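You operate a simulated robot arm through the tools that you are given. There is no shell and no other tool. Be economical: measure what you need, move in short steps, check, and stop when the job is done.

You are at the controls of a simulated robot arm. One attempt, no reset.

TASK
Wax the middle of the red-dot nail brush's back in the clamping jig.
Fine: clamp it first and leave it clamped; use the green pad and the green box; pad back on the black mat, lid shut; the other brush stays unwaxed. Set down upright: green pad. A coat counts when it lies all over at full strength: go over it till it gets no stronger.

Only the result counts: the job must be done as asked and must still hold three seconds after the hand-in. Knocking over, shifting, dropping, spilling or breaking anything else fails it. A push-on lid holds only when it is set on centred and level and pressed home; a screw cap is set on level and turned clockwise until tight.

THE ROBOT
A 7-joint arm with a two-finger parallel gripper, fixed in place. Base frame: the origin is at the foot of the arm, x ahead of it, y to its left, z up; the work surface is at about z = 0. Lengths are in mm, angles in rad, forces in N, time in s.
With the tool pointing down near the work surface it reaches from about 220 to 580 mm from the base axis. Its first joint turns from -1.152 to 1.152 rad. Payload 2.5 kg.
Tool frame: the origin (TCP) lies between the finger pads and is the grasp point; the fingertips stand 23 mm ahead of it; z points along the fingers, y is the line along which they close. The gripper opens to 94 mm. The fingers are 38 mm wide and 10 mm thick; the gripper's body (54 by 96 mm) begins 39 mm behind the TCP.
Orientation is that of the tool frame in the base frame, as a unit quaternion [x, y, z, w]. With the fingers straight down and closing along the base's y, the tool's x points along the base's -x, its y along +y and its z along -z.

THE INTERFACE
- The arm moves only by the tool jog_arm. Its argument "motion" is a list of rows, each an object of numbers (a shift or turn left out is 0, a gripper value left out holds the last): "dx", "dy", "dz": the shift along the base's x, y, z in units of 50 mm (1.0 is 50 mm); "rx", "ry", "rz": the turn, a rotation vector about the base's x, y, z in units of 5 degrees (1.0 is 5 degrees); "gripper": the closure in counts, from 0 (fully open) to 255 (shut). In form: [{"dx": .., "dy": .., "dz": .., "rx": .., "ry": .., "rz": .., "gripper": ..}, ...]. A call has 1 to 10 rows; each row shifts and turns the commanded pose from where the row before left it. A call with a number of a shift or a turn outside -1 to 1 is refused whole. Rows are played at 5 a second. More than 50 mm and 0.15 rad between two rows, or a gripper value outside its range, and nothing of the call is played. Where a pose cannot be reached the arm comes as near as it can. A force on the tool above 50 N (or 10 N above the force at the start of the call, whichever is more), or a blocked arm, ends the call early, and 0.2 s more pass. Each finger travels about 108 mm/s and halts on what it meets, pressing with about 30 N; the grip force reading is that of the motor and also rises with nothing between the fingers. The clock runs only during rows and for 0.2 s after the last one: add rows that do not move to give the fingers time. The reply holds the time, the measured pose of the TCP, the force on the tool along the base axes, the opening and the grip force, in the units named above and with some noise, with the torque about the TCP (base axes, N m) and any sound that the robot's microphone picked up.
- Cameras (640 x 400 px; columns grow to the right, rows downward): "scene" is fixed at [95.1, -393.4, 547.2]; the picture's right is [0.96, -0.29, 0.00], its down [-0.16, -0.52, -0.84] and it looks along [0.24, 0.80, -0.55] (base axes); focal length 337 px, centre (320, 200). "wrist" rides on the gripper at [86, 16, -74] in the tool frame; the picture's right is [-0.18, 0.98, 0.00], its down [-0.58, -0.11, -0.81] and it looks along [-0.79, -0.15, 0.59] (tool axes); focal length 243 px, centre (320, 200). There is no depth. A picture from a camera that has moved, and an enlarged one, comes with that camera's place and axes in the base frame and with its lens.
- capture(camera): a new picture of that camera. The clock stands still meanwhile.
- inspect(camera, box): a new picture of the part [left, top, right, bottom] of that camera's present view, enlarged. The clock stands still meanwhile.
- sign_off(): hands the job in; it is judged then, once.

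Go step by step. Nothing tells you positions but the pictures and the camera data: compare them with the known pose of the tool, close in by small moves and look again before you grip or let go. The budget is 120 turns and 68 pictures, counting those below and the enlarged ones. Unless the task says otherwise, let go and move clear before handing in.

The tools are called after ">>>" as a command line: name --argument value ..., lists and objects as JSON in quotes. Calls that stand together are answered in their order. jog_arm: Moves the arm, as the interface text tells. Its arguments: {"type":"object","properties":{"motion":{"type":"array","items":{"type":"object","properties":{"dx":{"type":"number"},"dy":{"type":"number"},"dz":{"type":"number"},"rx":{"type":"number"},"ry":{"type":"number"},"rz":{"type":"number"},"gripper":{"type":"number"}}}}},"required":["motion"]} The other tools are called the same way: capture (camera) takes a picture; inspect (camera, box) takes an enlarged picture of a part of a camera's view; sign_off () hands the job in.

At the start:

```text
clock: 0.0
position: [324.4, 143.1, 339.1]
ee_rot: [0.0, 1.0, 0.0, 0.0]
force: [-0.8, -0.3, -0.3]
moment: [0.02, -0.01, 0.03]
opening: 94.1
gripper_force: 0.1
```

scene: 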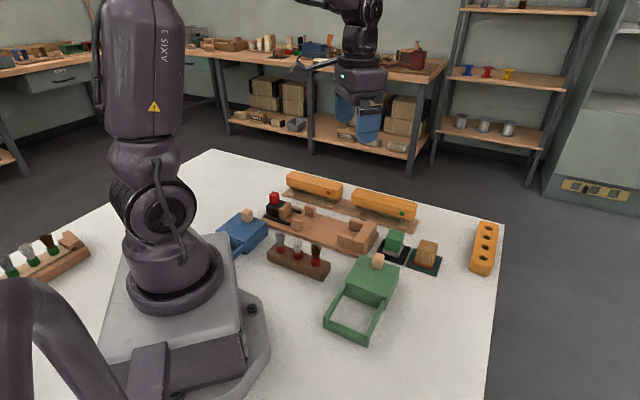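
wrist: 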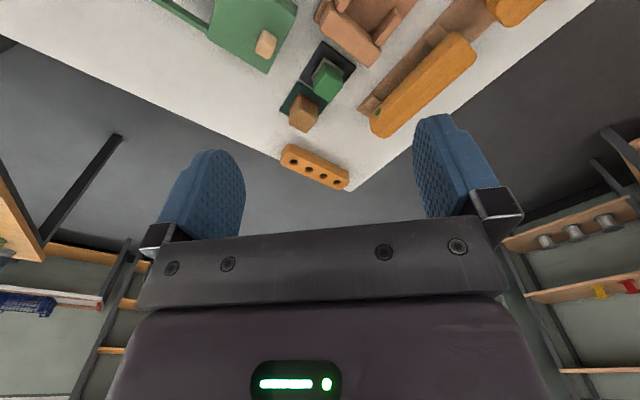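

I see two brushes (yellow bars) on a board at the back, a jig with a red knob, a blue box, a green box with a sliding lid, and pads on a mat. I'll enlarge the work area first.

>>> inspect --camera "scene" --box '[210, 160, 370, 260]'

>>> inspect --camera "scene" --box '[310, 180, 510, 350]'

```text
4.00 times, centred on (290, 210) of scene
camera zoom: at [95.1, -393.4, 547.2], right [0.96, -0.29, 0.0], down [-0.16, -0.52, -0.84], along [0.24, 0.8, -0.55], focal length 1348 px, centre (440, 160)
```

zoom: 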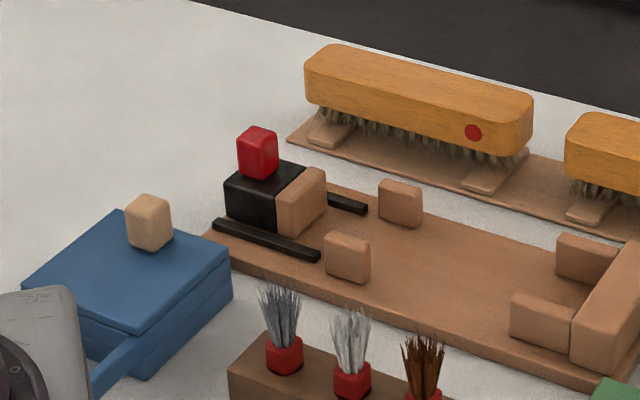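

```text
2.35 times, centred on (410, 265) of scene
camera zoom: at [95.1, -393.4, 547.2], right [0.96, -0.29, 0.0], down [-0.16, -0.52, -0.84], along [0.24, 0.8, -0.55], focal length 793 px, centre (108, 47)
```

zoom: 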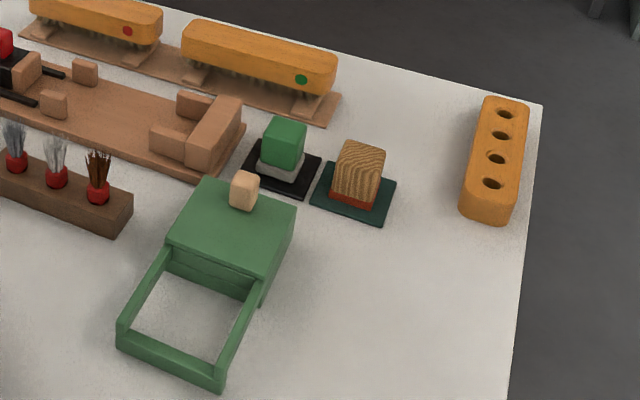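

The jig has a sliding jaw (red knob) on the left and a fixed stop on the right, and the green box has a lid on rails. I'll raise the arm over the left side to get a close wrist view of the brush and jig.

>>> jog_arm --motion '[{"dx": -0.4, "dy": 0.9}, {"dx": -0.4, "dy": 0.9}, {"dx": -0.4, "dy": 0.9}, {"dx": -0.4, "dy": 0.9}, {}]'

>>> capture --camera "wrist"

```text
clock: 1.2
position: [247.1, 322.4, 337.2]
ee_rot: [0.001, 1.0, 0.0, 0.001]
force: [0.3, 0.0, -0.1]
moment: [0.0, -0.02, 0.0]
opening: 94.3
gripper_force: 0.0
```

```text
63 pictures are left
camera wrist: at [160.0, 337.8, 411.9], right [0.18, 0.98, 0.0], down [0.58, -0.11, 0.81], along [0.79, -0.15, -0.59], focal length 243 px, centre (320, 200)
```

wrist: 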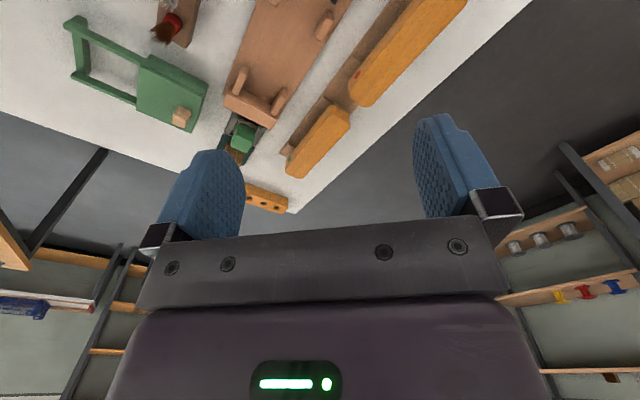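

The red-dot brush lies obliquely, parallel to the jig. I'll turn the tool about -37° so the fingers close across it and the camera looks along it.

>>> jog_arm --motion '[{"rz": -1, "dy": 0.2}, {"rz": -1, "dy": 0.2}, {"rz": -1, "dy": 0.2}, {"rz": -1, "dy": 0.2}, {"rz": -1, "dy": 0.2}, {"rz": -1, "dy": 0.2}, {"rz": -1, "dy": 0.2}, {"rz": -0.4, "dy": 0.2}, {}]'

>>> capture --camera "wrist"

```text
clock: 3.2
position: [245.1, 403.5, 338.1]
ee_rot: [0.317, 0.948, 0.0, -0.001]
force: [0.0, 0.4, -0.2]
moment: [0.01, 0.01, -0.06]
opening: 94.0
gripper_force: 0.1
```

```text
62 pictures are left
camera wrist: at [185.7, 467.7, 412.8], right [0.74, 0.67, 0.0], down [0.4, -0.44, 0.81], along [0.54, -0.6, -0.59], focal length 243 px, centre (320, 200)
```

wrist: 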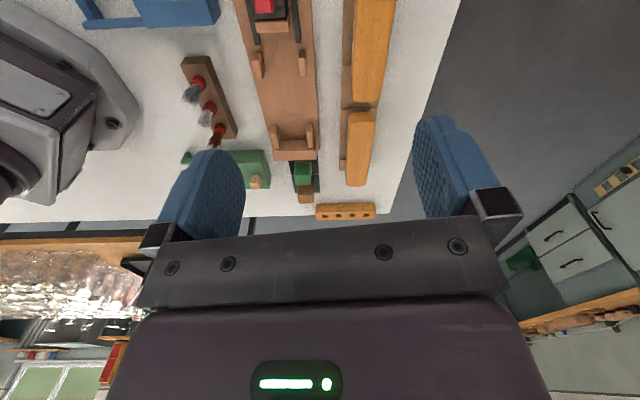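

This view looks along jig and brushes. I enlarge it to measure.

>>> inspect --camera "wrist" --box '[220, 0, 420, 125]'

>>> inspect --camera "wrist" --box '[170, 100, 410, 250]'

```text
3.20 times, centred on (320, 62) of wrist
camera zoom: at [185.7, 467.7, 412.8], right [0.74, 0.67, 0.0], down [0.4, -0.44, 0.81], along [0.54, -0.6, -0.59], focal length 776 px, centre (320, 640)
```

zoom: 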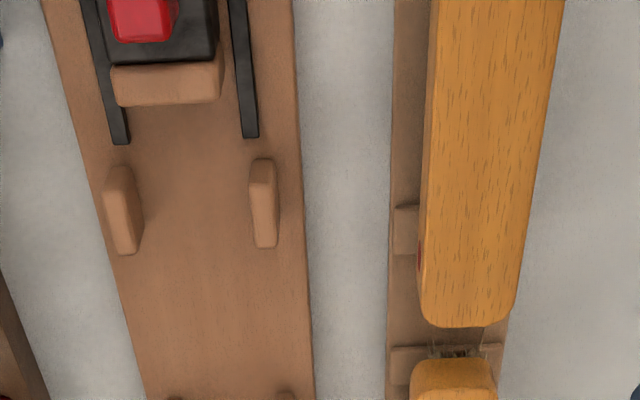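

```text
2.67 times, centred on (290, 175) of wrist
camera zoom: at [185.7, 467.7, 412.8], right [0.74, 0.67, 0.0], down [0.4, -0.44, 0.81], along [0.54, -0.6, -0.59], focal length 647 px, centre (400, 267)
```

zoom: 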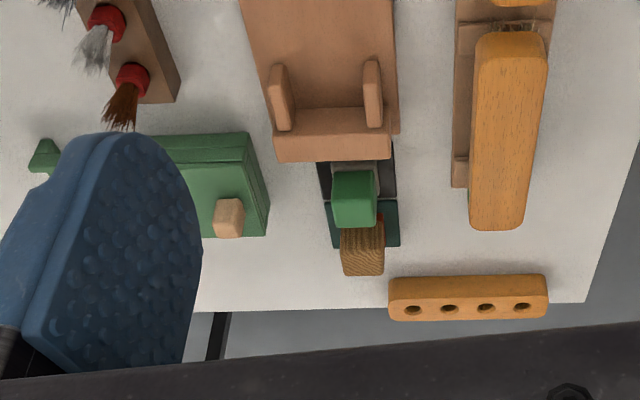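

I estimate jig and brushes run at about -45°, brush top near z≈60, its middle near (327, 413). I'll turn to -45°, move above it and look again.

>>> jog_arm --motion '[{"dx": 0.41, "dy": 0.05, "dz": -0.6, "rz": -0.8}, {"dx": 0.41, "dy": 0.05, "dz": -0.6, "rz": -0.8}, {"dx": 0.41, "dy": 0.05, "dz": -0.6}, {"dx": 0.41, "dy": 0.05, "dz": -0.6}, {"dz": -0.6}, {"dz": -0.4}, {}]'

>>> capture --camera "wrist"

>>> inspect --camera "scene" --box '[210, 130, 430, 268]'

```text
clock: 4.8
position: [326.7, 412.2, 169.5]
ee_rot: [0.383, 0.924, 0.0, 0.0]
force: [0.4, 0.0, -0.1]
moment: [-0.01, 0.03, 0.0]
opening: 93.8
gripper_force: 0.1
```

```text
59 pictures are left
camera wrist: at [276.7, 484.1, 243.8], right [0.82, 0.57, 0.0], down [0.33, -0.49, 0.81], along [0.46, -0.66, -0.59], focal length 243 px, centre (320, 200)
```

wrist: 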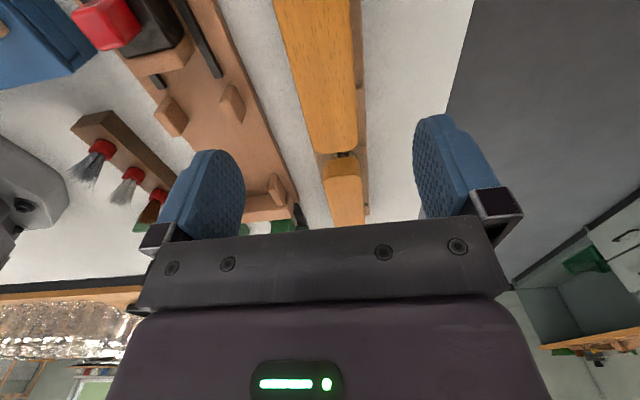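

```text
2.90 times, centred on (320, 199) of scene
camera zoom: at [95.1, -393.4, 547.2], right [0.96, -0.29, 0.0], down [-0.16, -0.52, -0.84], along [0.24, 0.8, -0.55], focal length 977 px, centre (320, 203)
```

zoom: 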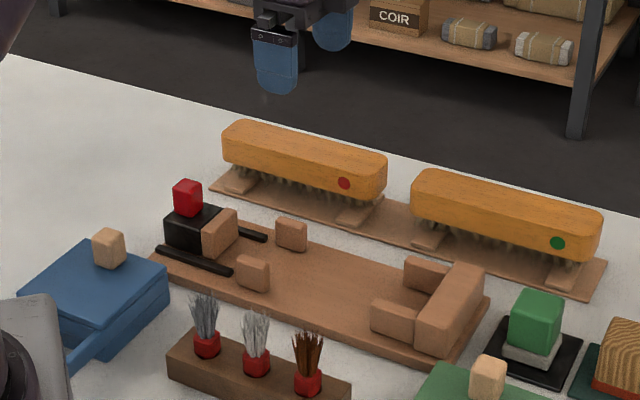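

The tool is centred over the brush. I descend to grasp height.

>>> jog_arm --motion '[{"dz": -0.6}, {"dz": -0.6}, {"dz": -0.6}, {"dz": -0.65}, {}]'

>>> inspect --camera "scene" --box '[250, 130, 410, 230]'

```text
clock: 6.0
position: [328.1, 413.6, 46.3]
ee_rot: [0.382, 0.924, 0.0, 0.0]
force: [-0.2, 0.6, 0.2]
moment: [0.02, -0.01, 0.03]
opening: 94.0
gripper_force: 0.2
```

```text
4.00 times, centred on (330, 180) of scene
camera zoom: at [95.1, -393.4, 547.2], right [0.96, -0.29, 0.0], down [-0.16, -0.52, -0.84], along [0.24, 0.8, -0.55], focal length 1348 px, centre (280, 280)
```

zoom: 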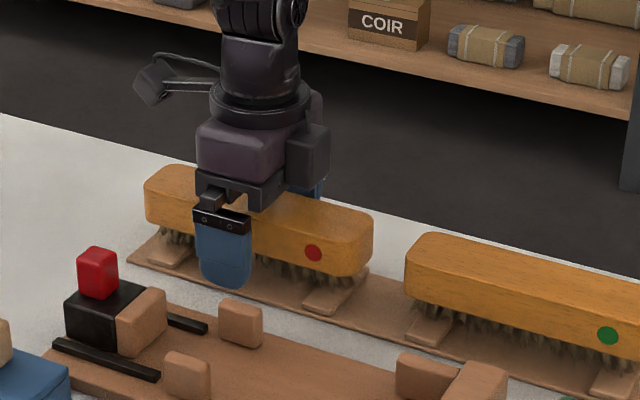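

The fingers straddle the brush at mid-length. I close and lift slightly.

>>> jog_arm --motion '[{"gripper": 255}, {}, {}, {}, {"dz": 0.3}, {"dz": 0.5}, {}]'

>>> inspect --camera "scene" --box '[210, 110, 410, 235]'

```text
clock: 7.6
position: [327.3, 414.8, 83.6]
ee_rot: [0.382, 0.924, 0.0, 0.0]
force: [-0.7, 0.0, -2.5]
moment: [-0.03, 0.02, -0.01]
opening: 45.8
gripper_force: 29.8
```

```text
3.20 times, centred on (310, 172) of scene
camera zoom: at [95.1, -393.3, 547.2], right [0.96, -0.29, 0.0], down [-0.16, -0.52, -0.84], along [0.24, 0.8, -0.55], focal length 1079 px, centre (352, 288)
```

zoom: 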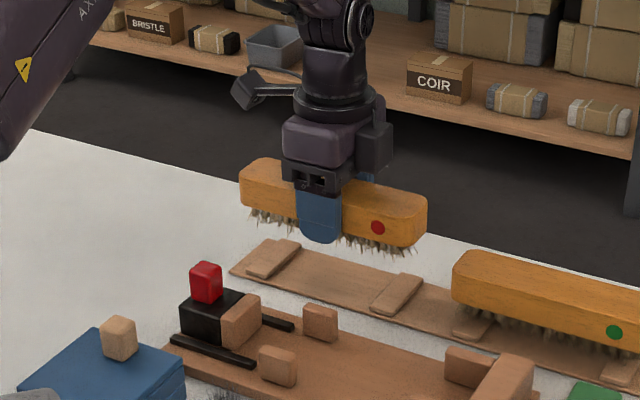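

The brush is held level. I lift further and carry it over the jig (target TCP about (311, 246)).

>>> jog_arm --motion '[{"dz": 0.5}, {"dz": 0.5}, {"dx": -0.06, "dy": -0.68}, {"dx": -0.06, "dy": -0.68}, {"dx": -0.06, "dy": -0.68}, {"dx": -0.07, "dy": -0.68}, {"dx": -0.07, "dy": -0.66}, {}, {}]'

>>> inspect --camera "scene" --box '[210, 130, 410, 255]'

>>> capture --camera "wrist"

```text
clock: 9.6
position: [310.2, 244.4, 138.3]
ee_rot: [0.383, 0.924, 0.002, 0.0]
force: [1.5, 0.7, -2.1]
moment: [-0.03, -0.02, 0.0]
opening: 45.9
gripper_force: 29.6
```

```text
3.20 times, centred on (310, 192) of scene
camera zoom: at [95.1, -393.4, 547.2], right [0.96, -0.29, 0.0], down [-0.16, -0.52, -0.84], along [0.24, 0.8, -0.55], focal length 1079 px, centre (352, 224)
```

zoom: 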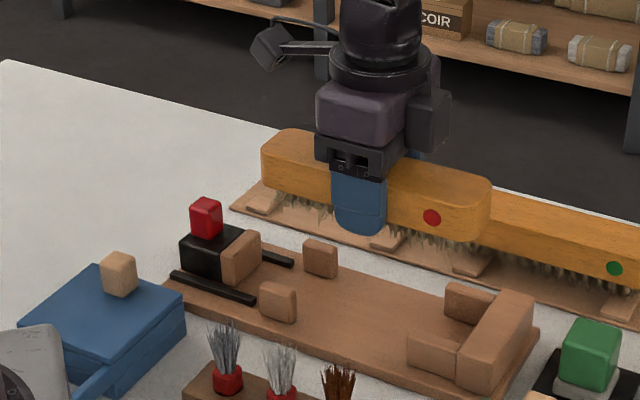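

```text
54 pictures are left
camera wrist: at [259.6, 315.4, 212.4], right [0.82, 0.57, 0.0], down [0.33, -0.49, 0.81], along [0.46, -0.66, -0.59], focal length 243 px, centre (320, 200)
```

wrist: 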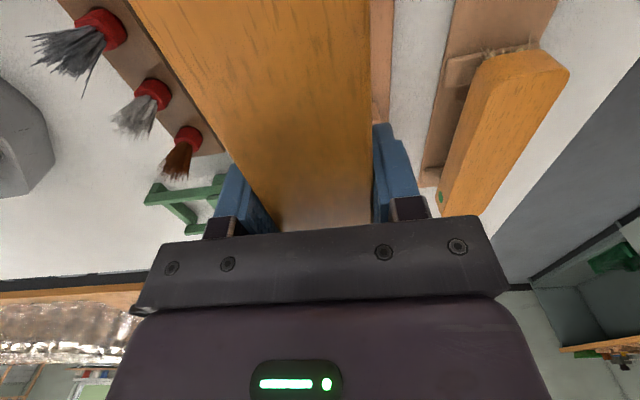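

I lower to just above the guide posts and check alignment.

>>> jog_arm --motion '[{"dx": 0.02, "dy": 0.03, "dz": -0.5}, {"dz": -0.5}, {"dz": -0.1}, {}]'

>>> inspect --camera "scene" --box '[250, 160, 410, 260]'

```text
clock: 10.6
position: [310.8, 246.6, 81.1]
ee_rot: [0.383, 0.924, 0.001, 0.0]
force: [-0.5, 0.4, -3.0]
moment: [0.0, -0.01, 0.02]
opening: 46.0
gripper_force: 30.2
```

```text
4.00 times, centred on (330, 210) of scene
camera zoom: at [95.1, -393.3, 547.2], right [0.96, -0.29, 0.0], down [-0.16, -0.52, -0.84], along [0.24, 0.8, -0.55], focal length 1348 px, centre (280, 160)
```

zoom: 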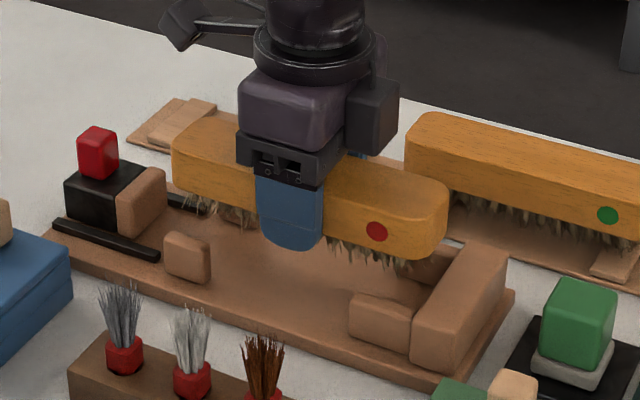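

Alignment looks right, but the stop clearance is small; I back off 5 mm along the jig and lower until it touches.

>>> jog_arm --motion '[{"dx": -0.07, "dy": 0.07}, {"dz": -0.25}, {"dz": -0.15}, {}]'

>>> inspect --camera "scene" --box '[250, 160, 410, 260]'

```text
clock: 11.6
position: [309.1, 248.5, 59.7]
ee_rot: [0.383, 0.924, 0.001, 0.0]
force: [0.5, 0.3, -2.3]
moment: [-0.04, -0.01, -0.01]
opening: 46.0
gripper_force: 29.8
```

```text
4.00 times, centred on (330, 210) of scene
camera zoom: at [95.1, -393.3, 547.2], right [0.96, -0.29, 0.0], down [-0.16, -0.52, -0.84], along [0.24, 0.8, -0.55], focal length 1348 px, centre (280, 160)
```

zoom: 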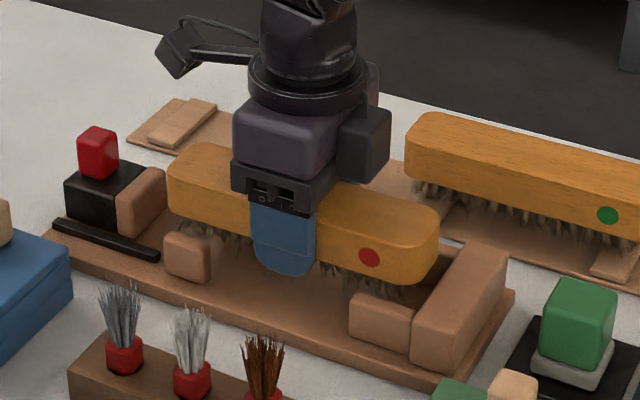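

It fits between the guides. I lower gently until it stands.

>>> jog_arm --motion '[{"dz": -0.08}, {"dz": -0.08}, {"dz": -0.06}, {}]'

```text
clock: 12.6
position: [308.9, 248.8, 49.6]
ee_rot: [0.381, 0.924, 0.001, 0.0]
force: [-0.7, -0.4, -1.5]
moment: [-0.02, -0.03, 0.0]
opening: 45.7
gripper_force: 30.1
```

>>> jog_arm --motion '[{"dz": -0.04}, {"dz": -0.04}, {}]'

>>> inspect --camera "scene" --box '[250, 160, 410, 260]'

```text
clock: 13.4
position: [307.5, 248.6, 45.4]
ee_rot: [0.383, 0.924, 0.001, 0.0]
force: [-7.3, -3.6, 17.8]
moment: [-0.46, -0.1, -0.26]
opening: 45.8
gripper_force: 30.4
```

```text
4.00 times, centred on (330, 210) of scene
camera zoom: at [95.0, -393.4, 547.1], right [0.96, -0.29, 0.0], down [-0.16, -0.52, -0.84], along [0.24, 0.8, -0.55], focal length 1348 px, centre (280, 160)
```

zoom: 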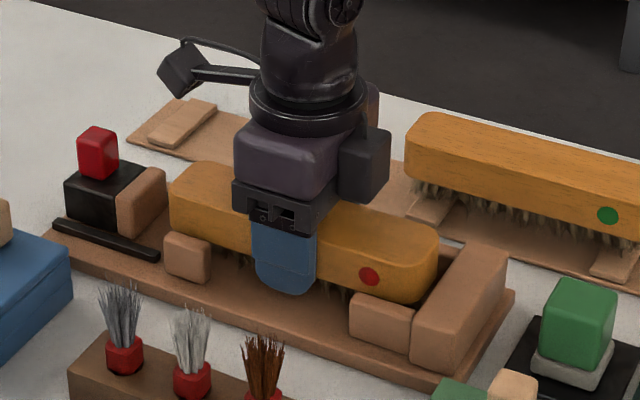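

It stands on the jig bed. I release and rise.

>>> jog_arm --motion '[{"dz": 0.02}, {"gripper": 0}, {}, {}, {"dz": 0.5}, {"dz": 0.8}, {"dz": 0.8}, {}]'

>>> inspect --camera "scene" --box '[230, 160, 390, 260]'

>>> capture --camera "wrist"

```text
clock: 15.2
position: [307.9, 247.1, 152.9]
ee_rot: [0.382, 0.924, 0.0, 0.0]
force: [0.2, -0.2, 0.0]
moment: [-0.01, 0.01, 0.01]
opening: 94.1
gripper_force: 0.0
```

```text
4.00 times, centred on (310, 210) of scene
camera zoom: at [95.0, -393.4, 547.2], right [0.96, -0.29, 0.0], down [-0.16, -0.52, -0.84], along [0.24, 0.8, -0.55], focal length 1348 px, centre (360, 160)
```

zoom: 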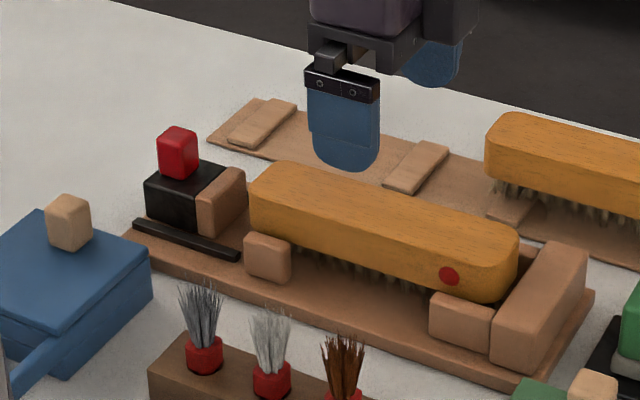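

```text
49 pictures are left
camera wrist: at [257.8, 318.4, 227.1], right [0.82, 0.57, 0.0], down [0.33, -0.49, 0.81], along [0.46, -0.66, -0.59], focal length 243 px, centre (320, 200)
```

wrist: 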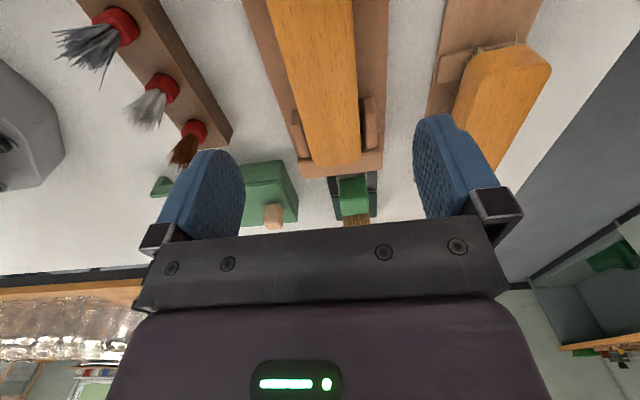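

The brush sits in the jig. Next the jaw: I go above the red knob, estimated at (199, 358).

>>> jog_arm --motion '[{"dx": -0.54, "dy": 0.55}, {"dx": -0.54, "dy": 0.55}, {"dx": -0.54, "dy": 0.56}, {"dx": -0.55, "dy": 0.56}, {}]'

>>> capture --camera "wrist"

```text
clock: 16.4
position: [201.2, 361.0, 153.1]
ee_rot: [0.383, 0.924, 0.001, 0.001]
force: [-0.8, 0.3, 0.3]
moment: [-0.01, 0.03, 0.02]
opening: 94.1
gripper_force: 0.0
```

```text
48 pictures are left
camera wrist: at [150.5, 432.1, 227.8], right [0.82, 0.57, 0.0], down [0.33, -0.49, 0.81], along [0.46, -0.66, -0.59], focal length 243 px, centre (320, 200)
```

wrist: 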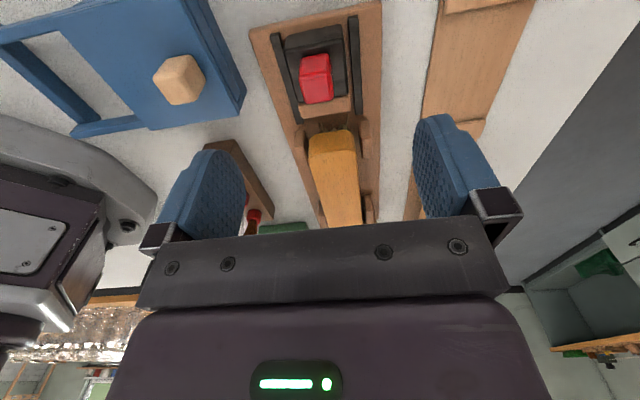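

The knob is right under the TCP. I part-close the fingers (blue box is near) and descend to straddle it.

>>> jog_arm --motion '[{"gripper": 110, "dx": -0.02, "dy": -0.03}, {}, {"dz": -0.6}, {"dz": -0.6}, {"dz": -0.4}, {}]'

>>> inspect --camera "scene" --box '[210, 140, 330, 215]'

```text
clock: 17.8
position: [199.5, 359.6, 72.1]
ee_rot: [0.381, 0.924, 0.001, 0.0]
force: [0.7, -0.5, 1.2]
moment: [-0.01, 0.0, -0.01]
opening: 53.4
gripper_force: 0.0
```

```text
5.33 times, centred on (270, 178) of scene
camera zoom: at [95.1, -393.4, 547.2], right [0.96, -0.29, 0.0], down [-0.16, -0.52, -0.84], along [0.24, 0.8, -0.55], focal length 1798 px, centre (587, 320)
```

zoom: 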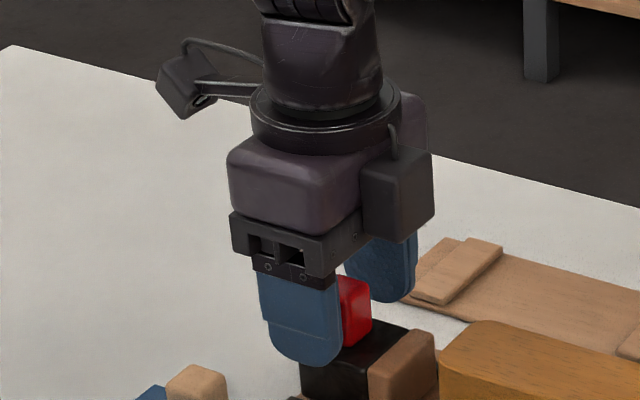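

The fingers straddle the knob. I close on it and push along the jig toward the brush in small steps.

>>> jog_arm --motion '[{"dx": 0.07, "dy": -0.07}, {"gripper": 255}, {}, {}, {"dx": 0.1, "dy": -0.1}, {"dx": 0.1, "dy": -0.1}, {}]'

>>> inspect --camera "scene" --box '[220, 150, 380, 250]'

```text
clock: 19.4
position: [213.6, 346.0, 70.9]
ee_rot: [0.383, 0.924, 0.002, 0.0]
force: [11.7, 13.9, -24.2]
moment: [0.31, 0.62, 0.0]
opening: 21.6
gripper_force: 44.5
```

```text
4.00 times, centred on (300, 200) of scene
camera zoom: at [95.1, -393.3, 547.2], right [0.96, -0.29, 0.0], down [-0.16, -0.52, -0.84], along [0.24, 0.8, -0.55], focal length 1348 px, centre (400, 200)
```

zoom: 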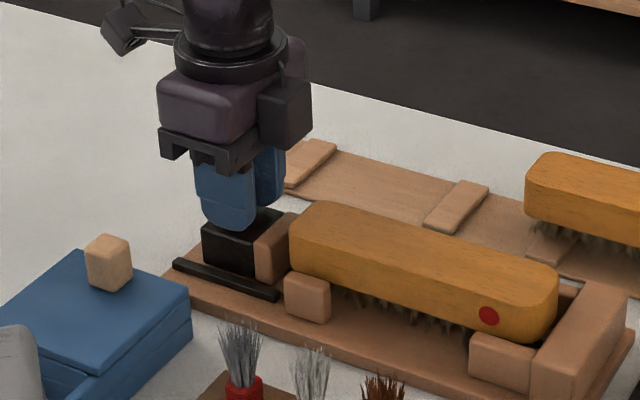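

The jaw moved and is nearly at the brush. I relax the side load slightly and keep pushing in small steps.

>>> jog_arm --motion '[{"dx": 0.02, "dy": 0.02, "dz": -0.02}, {"dx": 0.07, "dy": -0.07}, {}]'

```text
clock: 20.2
position: [217.0, 342.9, 71.2]
ee_rot: [0.381, 0.924, -0.001, 0.0]
force: [-5.6, -4.5, 10.1]
moment: [-0.28, -0.53, -0.19]
opening: 21.9
gripper_force: 45.4
```

>>> jog_arm --motion '[{"dx": 0.06, "dy": -0.06}, {"dx": 0.06, "dy": -0.06}, {}]'

>>> inspect --camera "scene" --box '[220, 150, 380, 250]'

```text
clock: 21.0
position: [221.9, 337.5, 70.2]
ee_rot: [0.381, 0.924, -0.001, -0.001]
force: [-15.3, -9.8, 23.6]
moment: [-0.18, -0.43, -0.14]
opening: 21.8
gripper_force: 44.9
```

```text
4.00 times, centred on (300, 200) of scene
camera zoom: at [95.0, -393.4, 547.1], right [0.96, -0.29, 0.0], down [-0.16, -0.52, -0.84], along [0.24, 0.8, -0.55], focal length 1348 px, centre (400, 200)
```

zoom: 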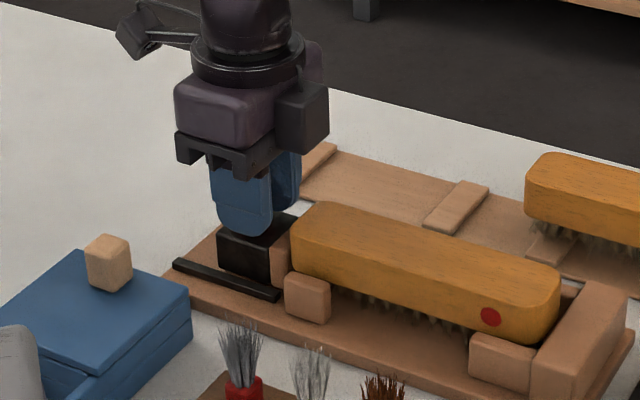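

The jaw meets the brush end; about 5–10 mm remains to the stop. I continue.

>>> jog_arm --motion '[{"dx": -0.01, "dy": -0.01, "dz": 0.015}, {"dx": 0.05, "dy": -0.05}, {"dx": 0.05, "dy": -0.05}, {}]'

>>> inspect --camera "scene" --box '[220, 150, 380, 250]'

```text
clock: 22.0
position: [223.9, 334.1, 71.7]
ee_rot: [0.38, 0.925, 0.003, -0.002]
force: [-18.5, 24.7, -4.6]
moment: [0.04, 0.54, -0.81]
opening: 21.7
gripper_force: 44.9
```

```text
4.00 times, centred on (300, 200) of scene
camera zoom: at [95.1, -393.3, 547.2], right [0.96, -0.29, 0.0], down [-0.16, -0.52, -0.84], along [0.24, 0.8, -0.55], focal length 1348 px, centre (400, 200)
```

zoom: 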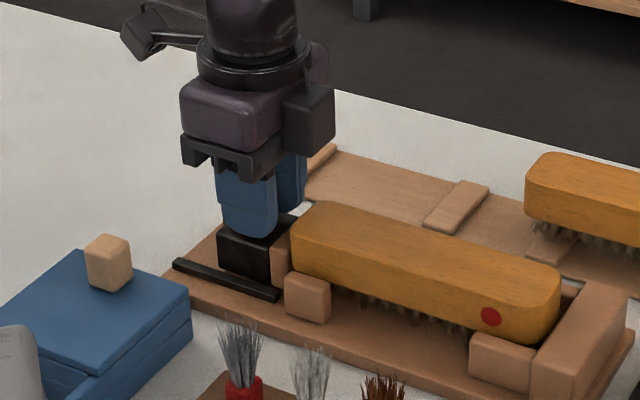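

Resistance is about 30 N now. I zoom in on both ends to see whether the brush is against the stop.

>>> inspect --camera "scene" --box '[330, 205, 394, 245]'

>>> inspect --camera "scene" --box '[260, 190, 324, 230]'

```text
10.00 times, centred on (362, 225) of scene
camera zoom: at [95.1, -393.3, 547.2], right [0.96, -0.29, 0.0], down [-0.16, -0.52, -0.84], along [0.24, 0.8, -0.55], focal length 3371 px, centre (-100, -50)
```

zoom: 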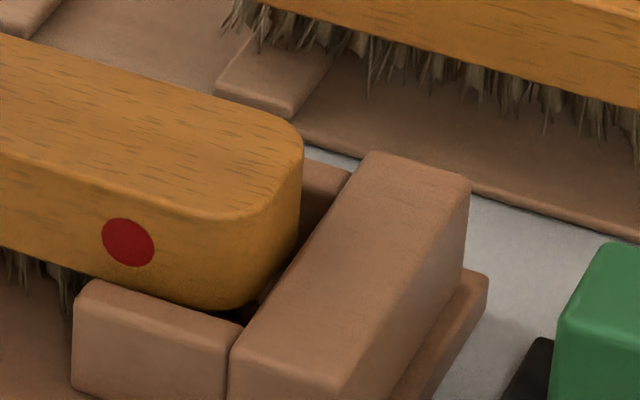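

```text
10.00 times, centred on (292, 210) of scene
camera zoom: at [95.1, -393.3, 547.2], right [0.96, -0.29, 0.0], down [-0.16, -0.52, -0.84], along [0.24, 0.8, -0.55], focal length 3371 px, centre (600, 100)
```

zoom: 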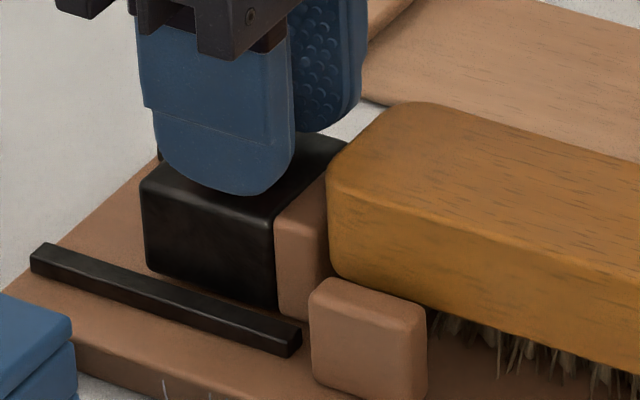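

Both ends touch. I press a bit harder to seat the clamp.

>>> jog_arm --motion '[{"dx": 0.02, "dy": -0.02}, {"dx": 0.02, "dy": -0.02}, {"dx": 0.02, "dy": -0.02}, {}, {}]'

```text
clock: 23.2
position: [227.2, 330.6, 71.1]
ee_rot: [0.38, 0.925, 0.003, -0.002]
force: [-11.9, 32.1, -4.7]
moment: [0.17, 0.41, -0.58]
opening: 21.8
gripper_force: 44.4
```

>>> inspect --camera "scene" --box '[260, 190, 324, 230]'

>>> inspect --camera "scene" --box '[330, 205, 394, 245]'

```text
10.00 times, centred on (292, 210) of scene
camera zoom: at [95.1, -393.4, 547.1], right [0.96, -0.29, 0.0], down [-0.16, -0.52, -0.84], along [0.24, 0.8, -0.55], focal length 3371 px, centre (600, 100)
```

zoom: 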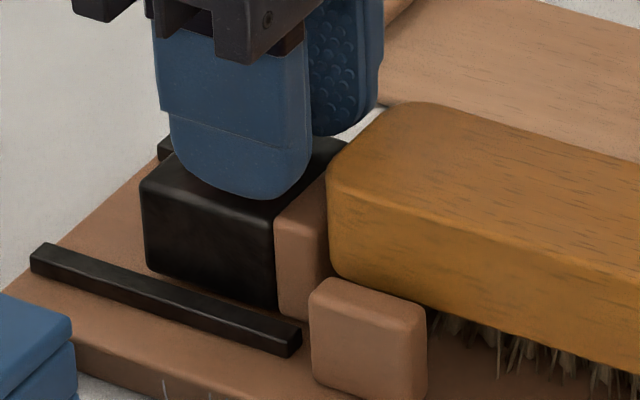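

```text
10.00 times, centred on (362, 225) of scene
camera zoom: at [95.1, -393.4, 547.1], right [0.96, -0.29, 0.0], down [-0.16, -0.52, -0.84], along [0.24, 0.8, -0.55], focal length 3371 px, centre (-100, -50)
```

zoom: 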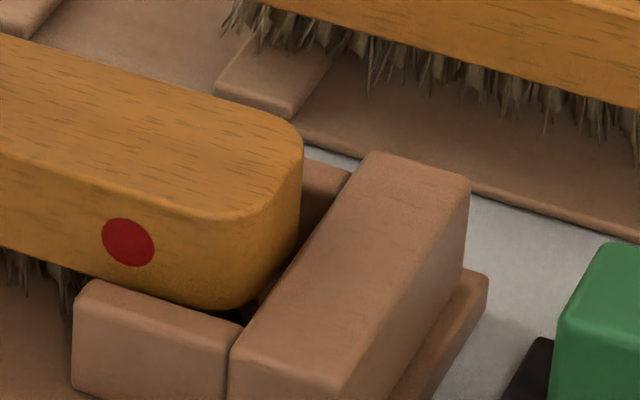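

The jaw is firm against the brush; fingers only slipped on the knob. I unload, release, rise and look at whether it stays.

>>> jog_arm --motion '[{"dx": -0.03, "dy": 0.03}, {"gripper": 110}, {}, {}, {"dz": 0.8}, {"dz": 0.8}, {}]'

>>> inspect --camera "scene" --box '[220, 160, 380, 260]'

>>> capture --camera "wrist"

```text
clock: 24.8
position: [228.3, 329.6, 151.2]
ee_rot: [0.383, 0.924, -0.001, 0.0]
force: [0.3, 0.6, 0.7]
moment: [-0.01, -0.02, 0.02]
opening: 53.1
gripper_force: 0.1
```

```text
4.00 times, centred on (300, 210) of scene
camera zoom: at [95.0, -393.4, 547.2], right [0.96, -0.29, 0.0], down [-0.16, -0.52, -0.84], along [0.24, 0.8, -0.55], focal length 1348 px, centre (400, 160)
```

zoom: 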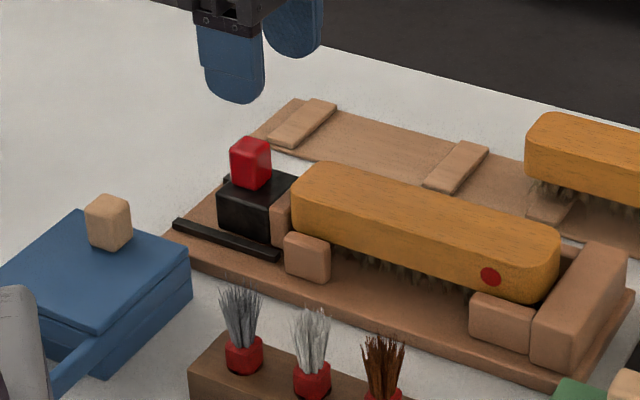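

```text
38 pictures are left
camera wrist: at [178.0, 402.1, 226.2], right [0.82, 0.57, 0.0], down [0.33, -0.49, 0.81], along [0.46, -0.67, -0.59], focal length 243 px, centre (320, 200)
```

wrist: 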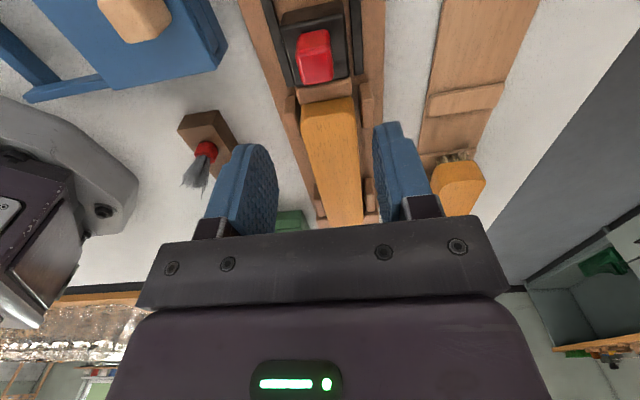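

The clamp holds the brush. Now I go over the green box's lid knob, about (358, 61), for a close view.

>>> jog_arm --motion '[{"dx": 0.4, "dy": -0.89, "dz": 0.3}, {"dx": 0.4, "dy": -0.89, "dz": 0.3}, {"dx": 0.4, "dy": -0.89}, {"dx": 0.4, "dy": -0.89}, {"dx": 0.4, "dy": -0.89}, {"dx": 0.4, "dy": -0.89}, {}]'

>>> capture --camera "wrist"

>>> inspect --camera "scene" --box '[315, 235, 445, 350]'

```text
refused: row 1 steps farther than a row can; nothing moved
```

```text
37 pictures are left
camera wrist: at [178.0, 402.1, 226.2], right [0.82, 0.57, 0.0], down [0.33, -0.49, 0.81], along [0.46, -0.67, -0.59], focal length 243 px, centre (320, 200)
```

wrist: 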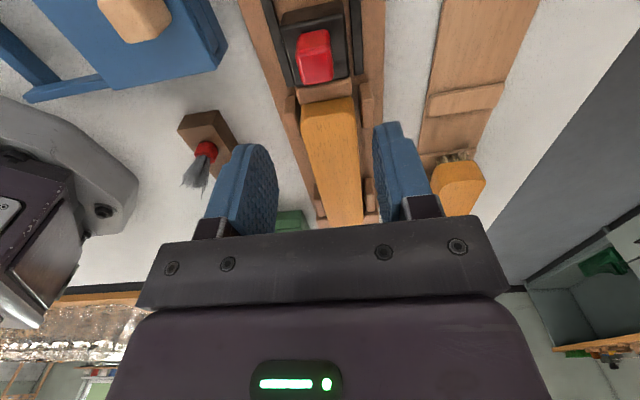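

```text
3.48 times, centred on (380, 292) of scene
camera zoom: at [95.0, -393.4, 547.2], right [0.96, -0.29, 0.0], down [-0.16, -0.52, -0.84], along [0.24, 0.8, -0.55], focal length 1172 px, centre (111, -122)
```

zoom: 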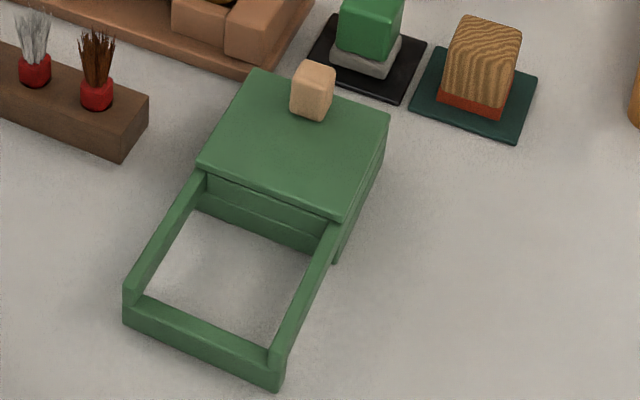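

The lid rests on rails that run out to the front with end stops: a sliding lid. I move above its knob in smaller steps.

>>> jog_arm --motion '[{"dx": 0.325, "dy": -0.67, "dz": 0.2}, {"dx": 0.325, "dy": -0.67}, {"dx": 0.325, "dy": -0.67}, {"dx": 0.325, "dy": -0.67}, {"dx": 0.325, "dy": -0.67}, {"dx": 0.325, "dy": -0.67}, {"dx": 0.325, "dy": -0.67}, {"dx": 0.325, "dy": -0.67}, {}]'

>>> capture --camera "wrist"

```text
clock: 26.8
position: [359.4, 62.8, 161.0]
ee_rot: [0.381, 0.924, 0.001, 0.0]
force: [-0.5, 0.8, 0.0]
moment: [0.02, -0.02, 0.02]
opening: 53.6
gripper_force: 0.1
```

```text
35 pictures are left
camera wrist: at [309.0, 134.9, 235.4], right [0.82, 0.57, 0.0], down [0.33, -0.49, 0.81], along [0.46, -0.66, -0.59], focal length 243 px, centre (320, 200)
```

wrist: 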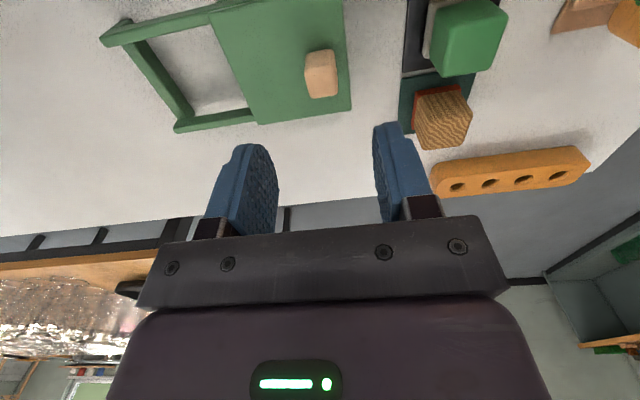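

The lid knob is right below (top z≈72). I descend and grip it with the fingers ahead of and behind it.

>>> jog_arm --motion '[{"dz": -0.6}, {"dz": -0.6}, {"dz": -0.46}, {"gripper": 200}, {"gripper": 255}, {}, {}]'

>>> inspect --camera "scene" --box '[315, 220, 445, 350]'

```text
clock: 28.4
position: [358.2, 63.6, 78.0]
ee_rot: [0.383, 0.924, 0.0, 0.0]
force: [-0.4, 0.3, -8.5]
moment: [-0.23, -0.28, 0.02]
opening: 21.4
gripper_force: 45.0
```

```text
3.08 times, centred on (380, 285) of scene
camera zoom: at [95.1, -393.3, 547.2], right [0.96, -0.29, 0.0], down [-0.16, -0.52, -0.84], along [0.24, 0.8, -0.55], focal length 1037 px, centre (135, -62)
```

zoom: 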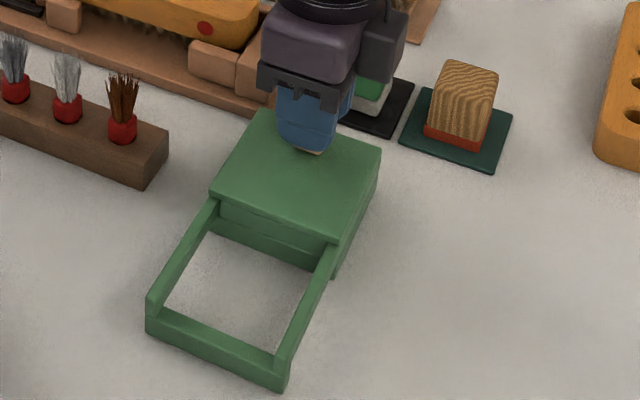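

Gripped. I slide the lid toward the rails, first a little.

>>> jog_arm --motion '[{"dx": -0.14, "dy": -0.14}, {"dx": -0.14, "dy": -0.14}, {}]'

>>> inspect --camera "scene" --box '[315, 220, 445, 350]'

```text
clock: 29.2
position: [343.9, 47.8, 79.1]
ee_rot: [0.383, 0.924, -0.001, -0.001]
force: [3.3, -4.5, -34.8]
moment: [-0.1, -0.2, 0.07]
opening: 21.4
gripper_force: 44.9
```

```text
3.08 times, centred on (380, 285) of scene
camera zoom: at [95.2, -393.3, 547.1], right [0.96, -0.29, 0.0], down [-0.16, -0.52, -0.84], along [0.24, 0.8, -0.55], focal length 1037 px, centre (135, -62)
```

zoom: 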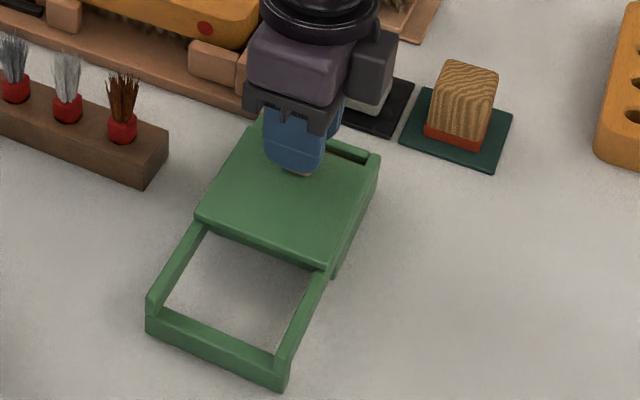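

It slides. I lower the hand a touch to ease the upward pull and continue.

>>> jog_arm --motion '[{"dz": -0.025, "dx": -0.14, "dy": -0.14}, {"dx": -0.14, "dy": -0.14}, {"dx": -0.14, "dy": -0.14}, {}]'

```text
clock: 30.2
position: [324.8, 28.2, 79.6]
ee_rot: [0.381, 0.924, 0.002, 0.0]
force: [-7.6, 7.5, 22.6]
moment: [0.24, 0.34, -0.11]
opening: 21.4
gripper_force: 44.7
```

>>> jog_arm --motion '[{"dz": 0.01, "dx": -0.14, "dy": -0.14}, {"dx": -0.14, "dy": -0.14}, {"dx": -0.1, "dy": -0.1}, {}]'

>>> inspect --camera "scene" --box '[315, 220, 445, 350]'

```text
clock: 31.2
position: [303.9, 6.3, 78.5]
ee_rot: [0.382, 0.924, 0.001, 0.001]
force: [-10.4, 10.5, 28.8]
moment: [0.37, 0.41, 0.02]
opening: 21.3
gripper_force: 45.0
```

```text
3.08 times, centred on (380, 285) of scene
camera zoom: at [95.0, -393.4, 547.2], right [0.96, -0.29, 0.0], down [-0.16, -0.52, -0.84], along [0.24, 0.8, -0.55], focal length 1037 px, centre (135, -62)
```

zoom: 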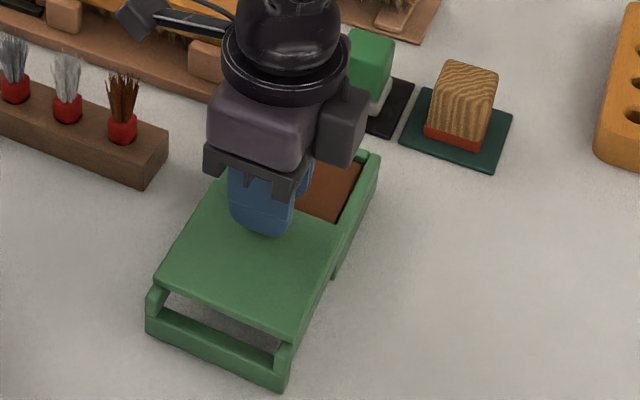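

Brown wax is exposed. I ease the loads and slide the rest of the way.

>>> jog_arm --motion '[{"dz": 0.02, "dx": -0.015, "dy": 0.015}, {"dx": -0.12, "dy": -0.12}, {"dx": -0.08, "dy": -0.08}, {}]'

>>> inspect --camera "scene" --box '[315, 220, 445, 350]'

```text
clock: 32.2
position: [295.4, -1.1, 78.1]
ee_rot: [0.381, 0.925, 0.003, 0.004]
force: [29.1, 15.8, -32.6]
moment: [-0.15, -0.34, -0.21]
opening: 21.7
gripper_force: 45.3
```

```text
3.08 times, centred on (380, 285) of scene
camera zoom: at [95.2, -393.3, 547.1], right [0.96, -0.29, 0.0], down [-0.16, -0.52, -0.84], along [0.24, 0.8, -0.55], focal length 1037 px, centre (135, -62)
```

zoom: 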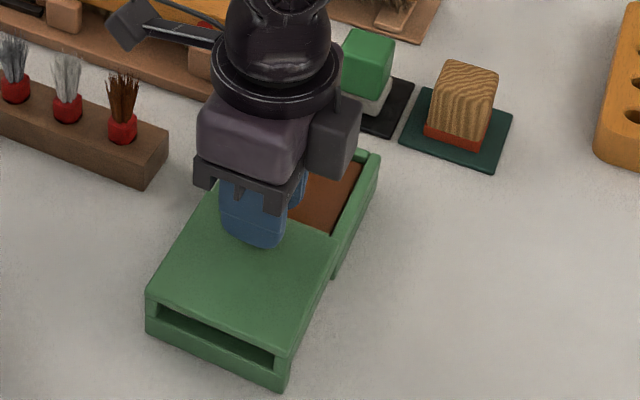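

Lid is fully open at the stop. I unload, release and rise, then go toward the green pad.

>>> jog_arm --motion '[{"dz": -0.02, "dx": 0.04, "dy": 0.04}, {"gripper": 110}, {}, {"dz": 0.6}, {"dz": 0.7}, {"dz": 0.5}, {"dx": 0.6, "dy": 0.55}, {"dx": 0.6, "dy": 0.55}, {"dx": 0.6, "dy": 0.55}, {}]'

>>> capture --camera "wrist"

>>> inspect --camera "scene" --box '[315, 220, 445, 350]'

```text
clock: 34.4
position: [388.2, 83.5, 169.0]
ee_rot: [0.383, 0.924, 0.0, 0.001]
force: [0.5, 0.6, 0.0]
moment: [0.0, 0.0, -0.01]
opening: 53.7
gripper_force: 0.0
```

```text
30 pictures are left
camera wrist: at [337.7, 156.0, 243.6], right [0.82, 0.57, 0.0], down [0.33, -0.49, 0.81], along [0.46, -0.66, -0.59], focal length 243 px, centre (320, 200)
```

wrist: 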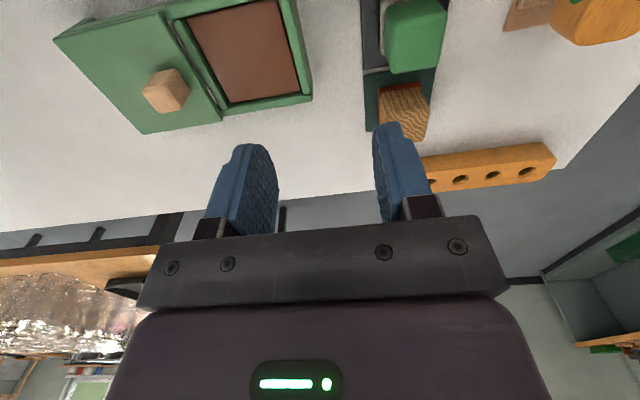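

```text
3.08 times, centred on (380, 285) of scene
camera zoom: at [95.1, -393.3, 547.2], right [0.96, -0.29, 0.0], down [-0.16, -0.52, -0.84], along [0.24, 0.8, -0.55], focal length 1037 px, centre (135, -62)
```

zoom: 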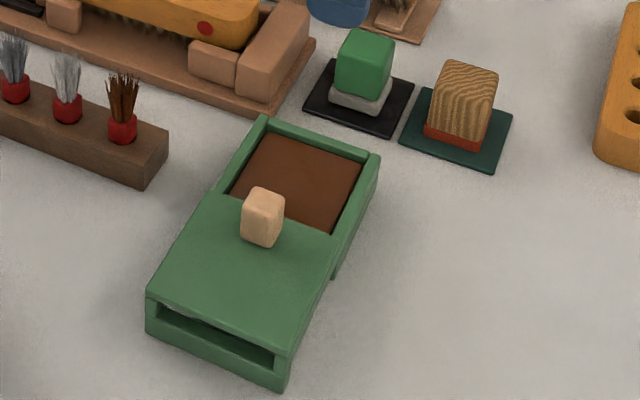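

The box is open with the wax recessed. I move above the green pad, about (433, 134), for a closer look.

>>> jog_arm --motion '[{"dx": 0.45, "dy": 0.5, "gripper": 65}, {"dx": 0.45, "dy": 0.51, "dz": -0.2}, {"dz": -0.4}, {}]'

>>> capture --camera "wrist"

>>> inspect --camera "scene" --box '[370, 190, 450, 280]'

```text
clock: 35.4
position: [431.9, 133.9, 137.4]
ee_rot: [0.383, 0.924, 0.001, 0.0]
force: [0.5, -0.5, 0.2]
moment: [-0.05, 0.03, -0.01]
opening: 70.1
gripper_force: 0.0
```

```text
28 pictures are left
camera wrist: at [380.7, 205.9, 212.1], right [0.82, 0.57, 0.0], down [0.33, -0.49, 0.81], along [0.46, -0.66, -0.59], focal length 243 px, centre (320, 200)
```

wrist: 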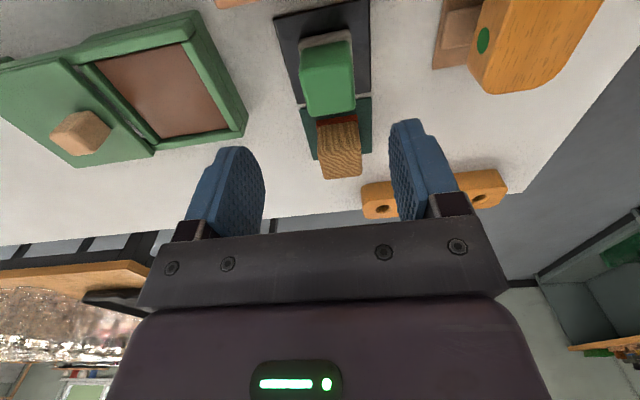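

```text
4.44 times, centred on (410, 235) of scene
camera zoom: at [95.1, -393.3, 547.2], right [0.96, -0.29, 0.0], down [-0.16, -0.52, -0.84], along [0.24, 0.8, -0.55], focal length 1498 px, centre (-80, 44)
```

zoom: 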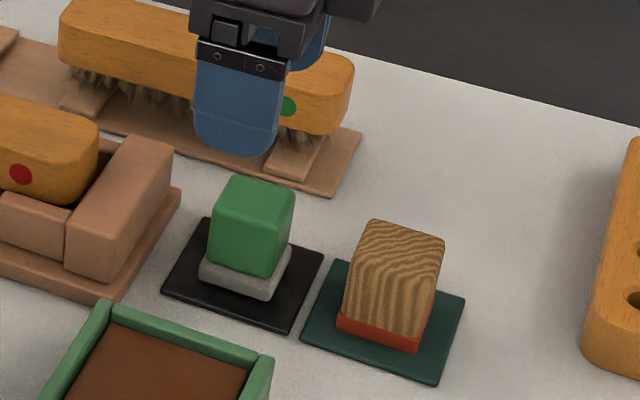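

The pad is at about (436, 136), block top ≈58. I shift 4 mm, descend so the fingertips stay above the felt, and grip.

>>> jog_arm --motion '[{"dx": 0.08, "dy": 0.05, "dz": -0.5}, {"dz": -0.6}, {"dz": -0.6}, {"gripper": 160}, {"gripper": 255}, {}, {}]'

>>> inspect --camera "scene" --box '[370, 190, 450, 280]'

```text
clock: 37.0
position: [435.8, 135.7, 52.6]
ee_rot: [0.382, 0.924, 0.0, 0.0]
force: [0.5, -1.0, -0.8]
moment: [0.05, 0.0, -0.01]
opening: 35.2
gripper_force: 29.8
```

```text
4.44 times, centred on (410, 235) of scene
camera zoom: at [95.1, -393.4, 547.2], right [0.96, -0.29, 0.0], down [-0.16, -0.52, -0.84], along [0.24, 0.8, -0.55], focal length 1498 px, centre (-80, 44)
```

zoom: 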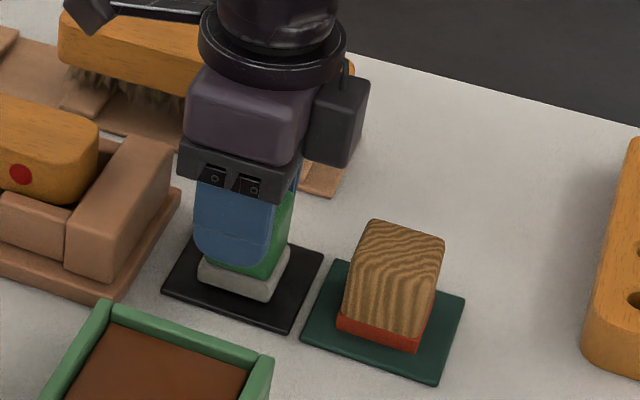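

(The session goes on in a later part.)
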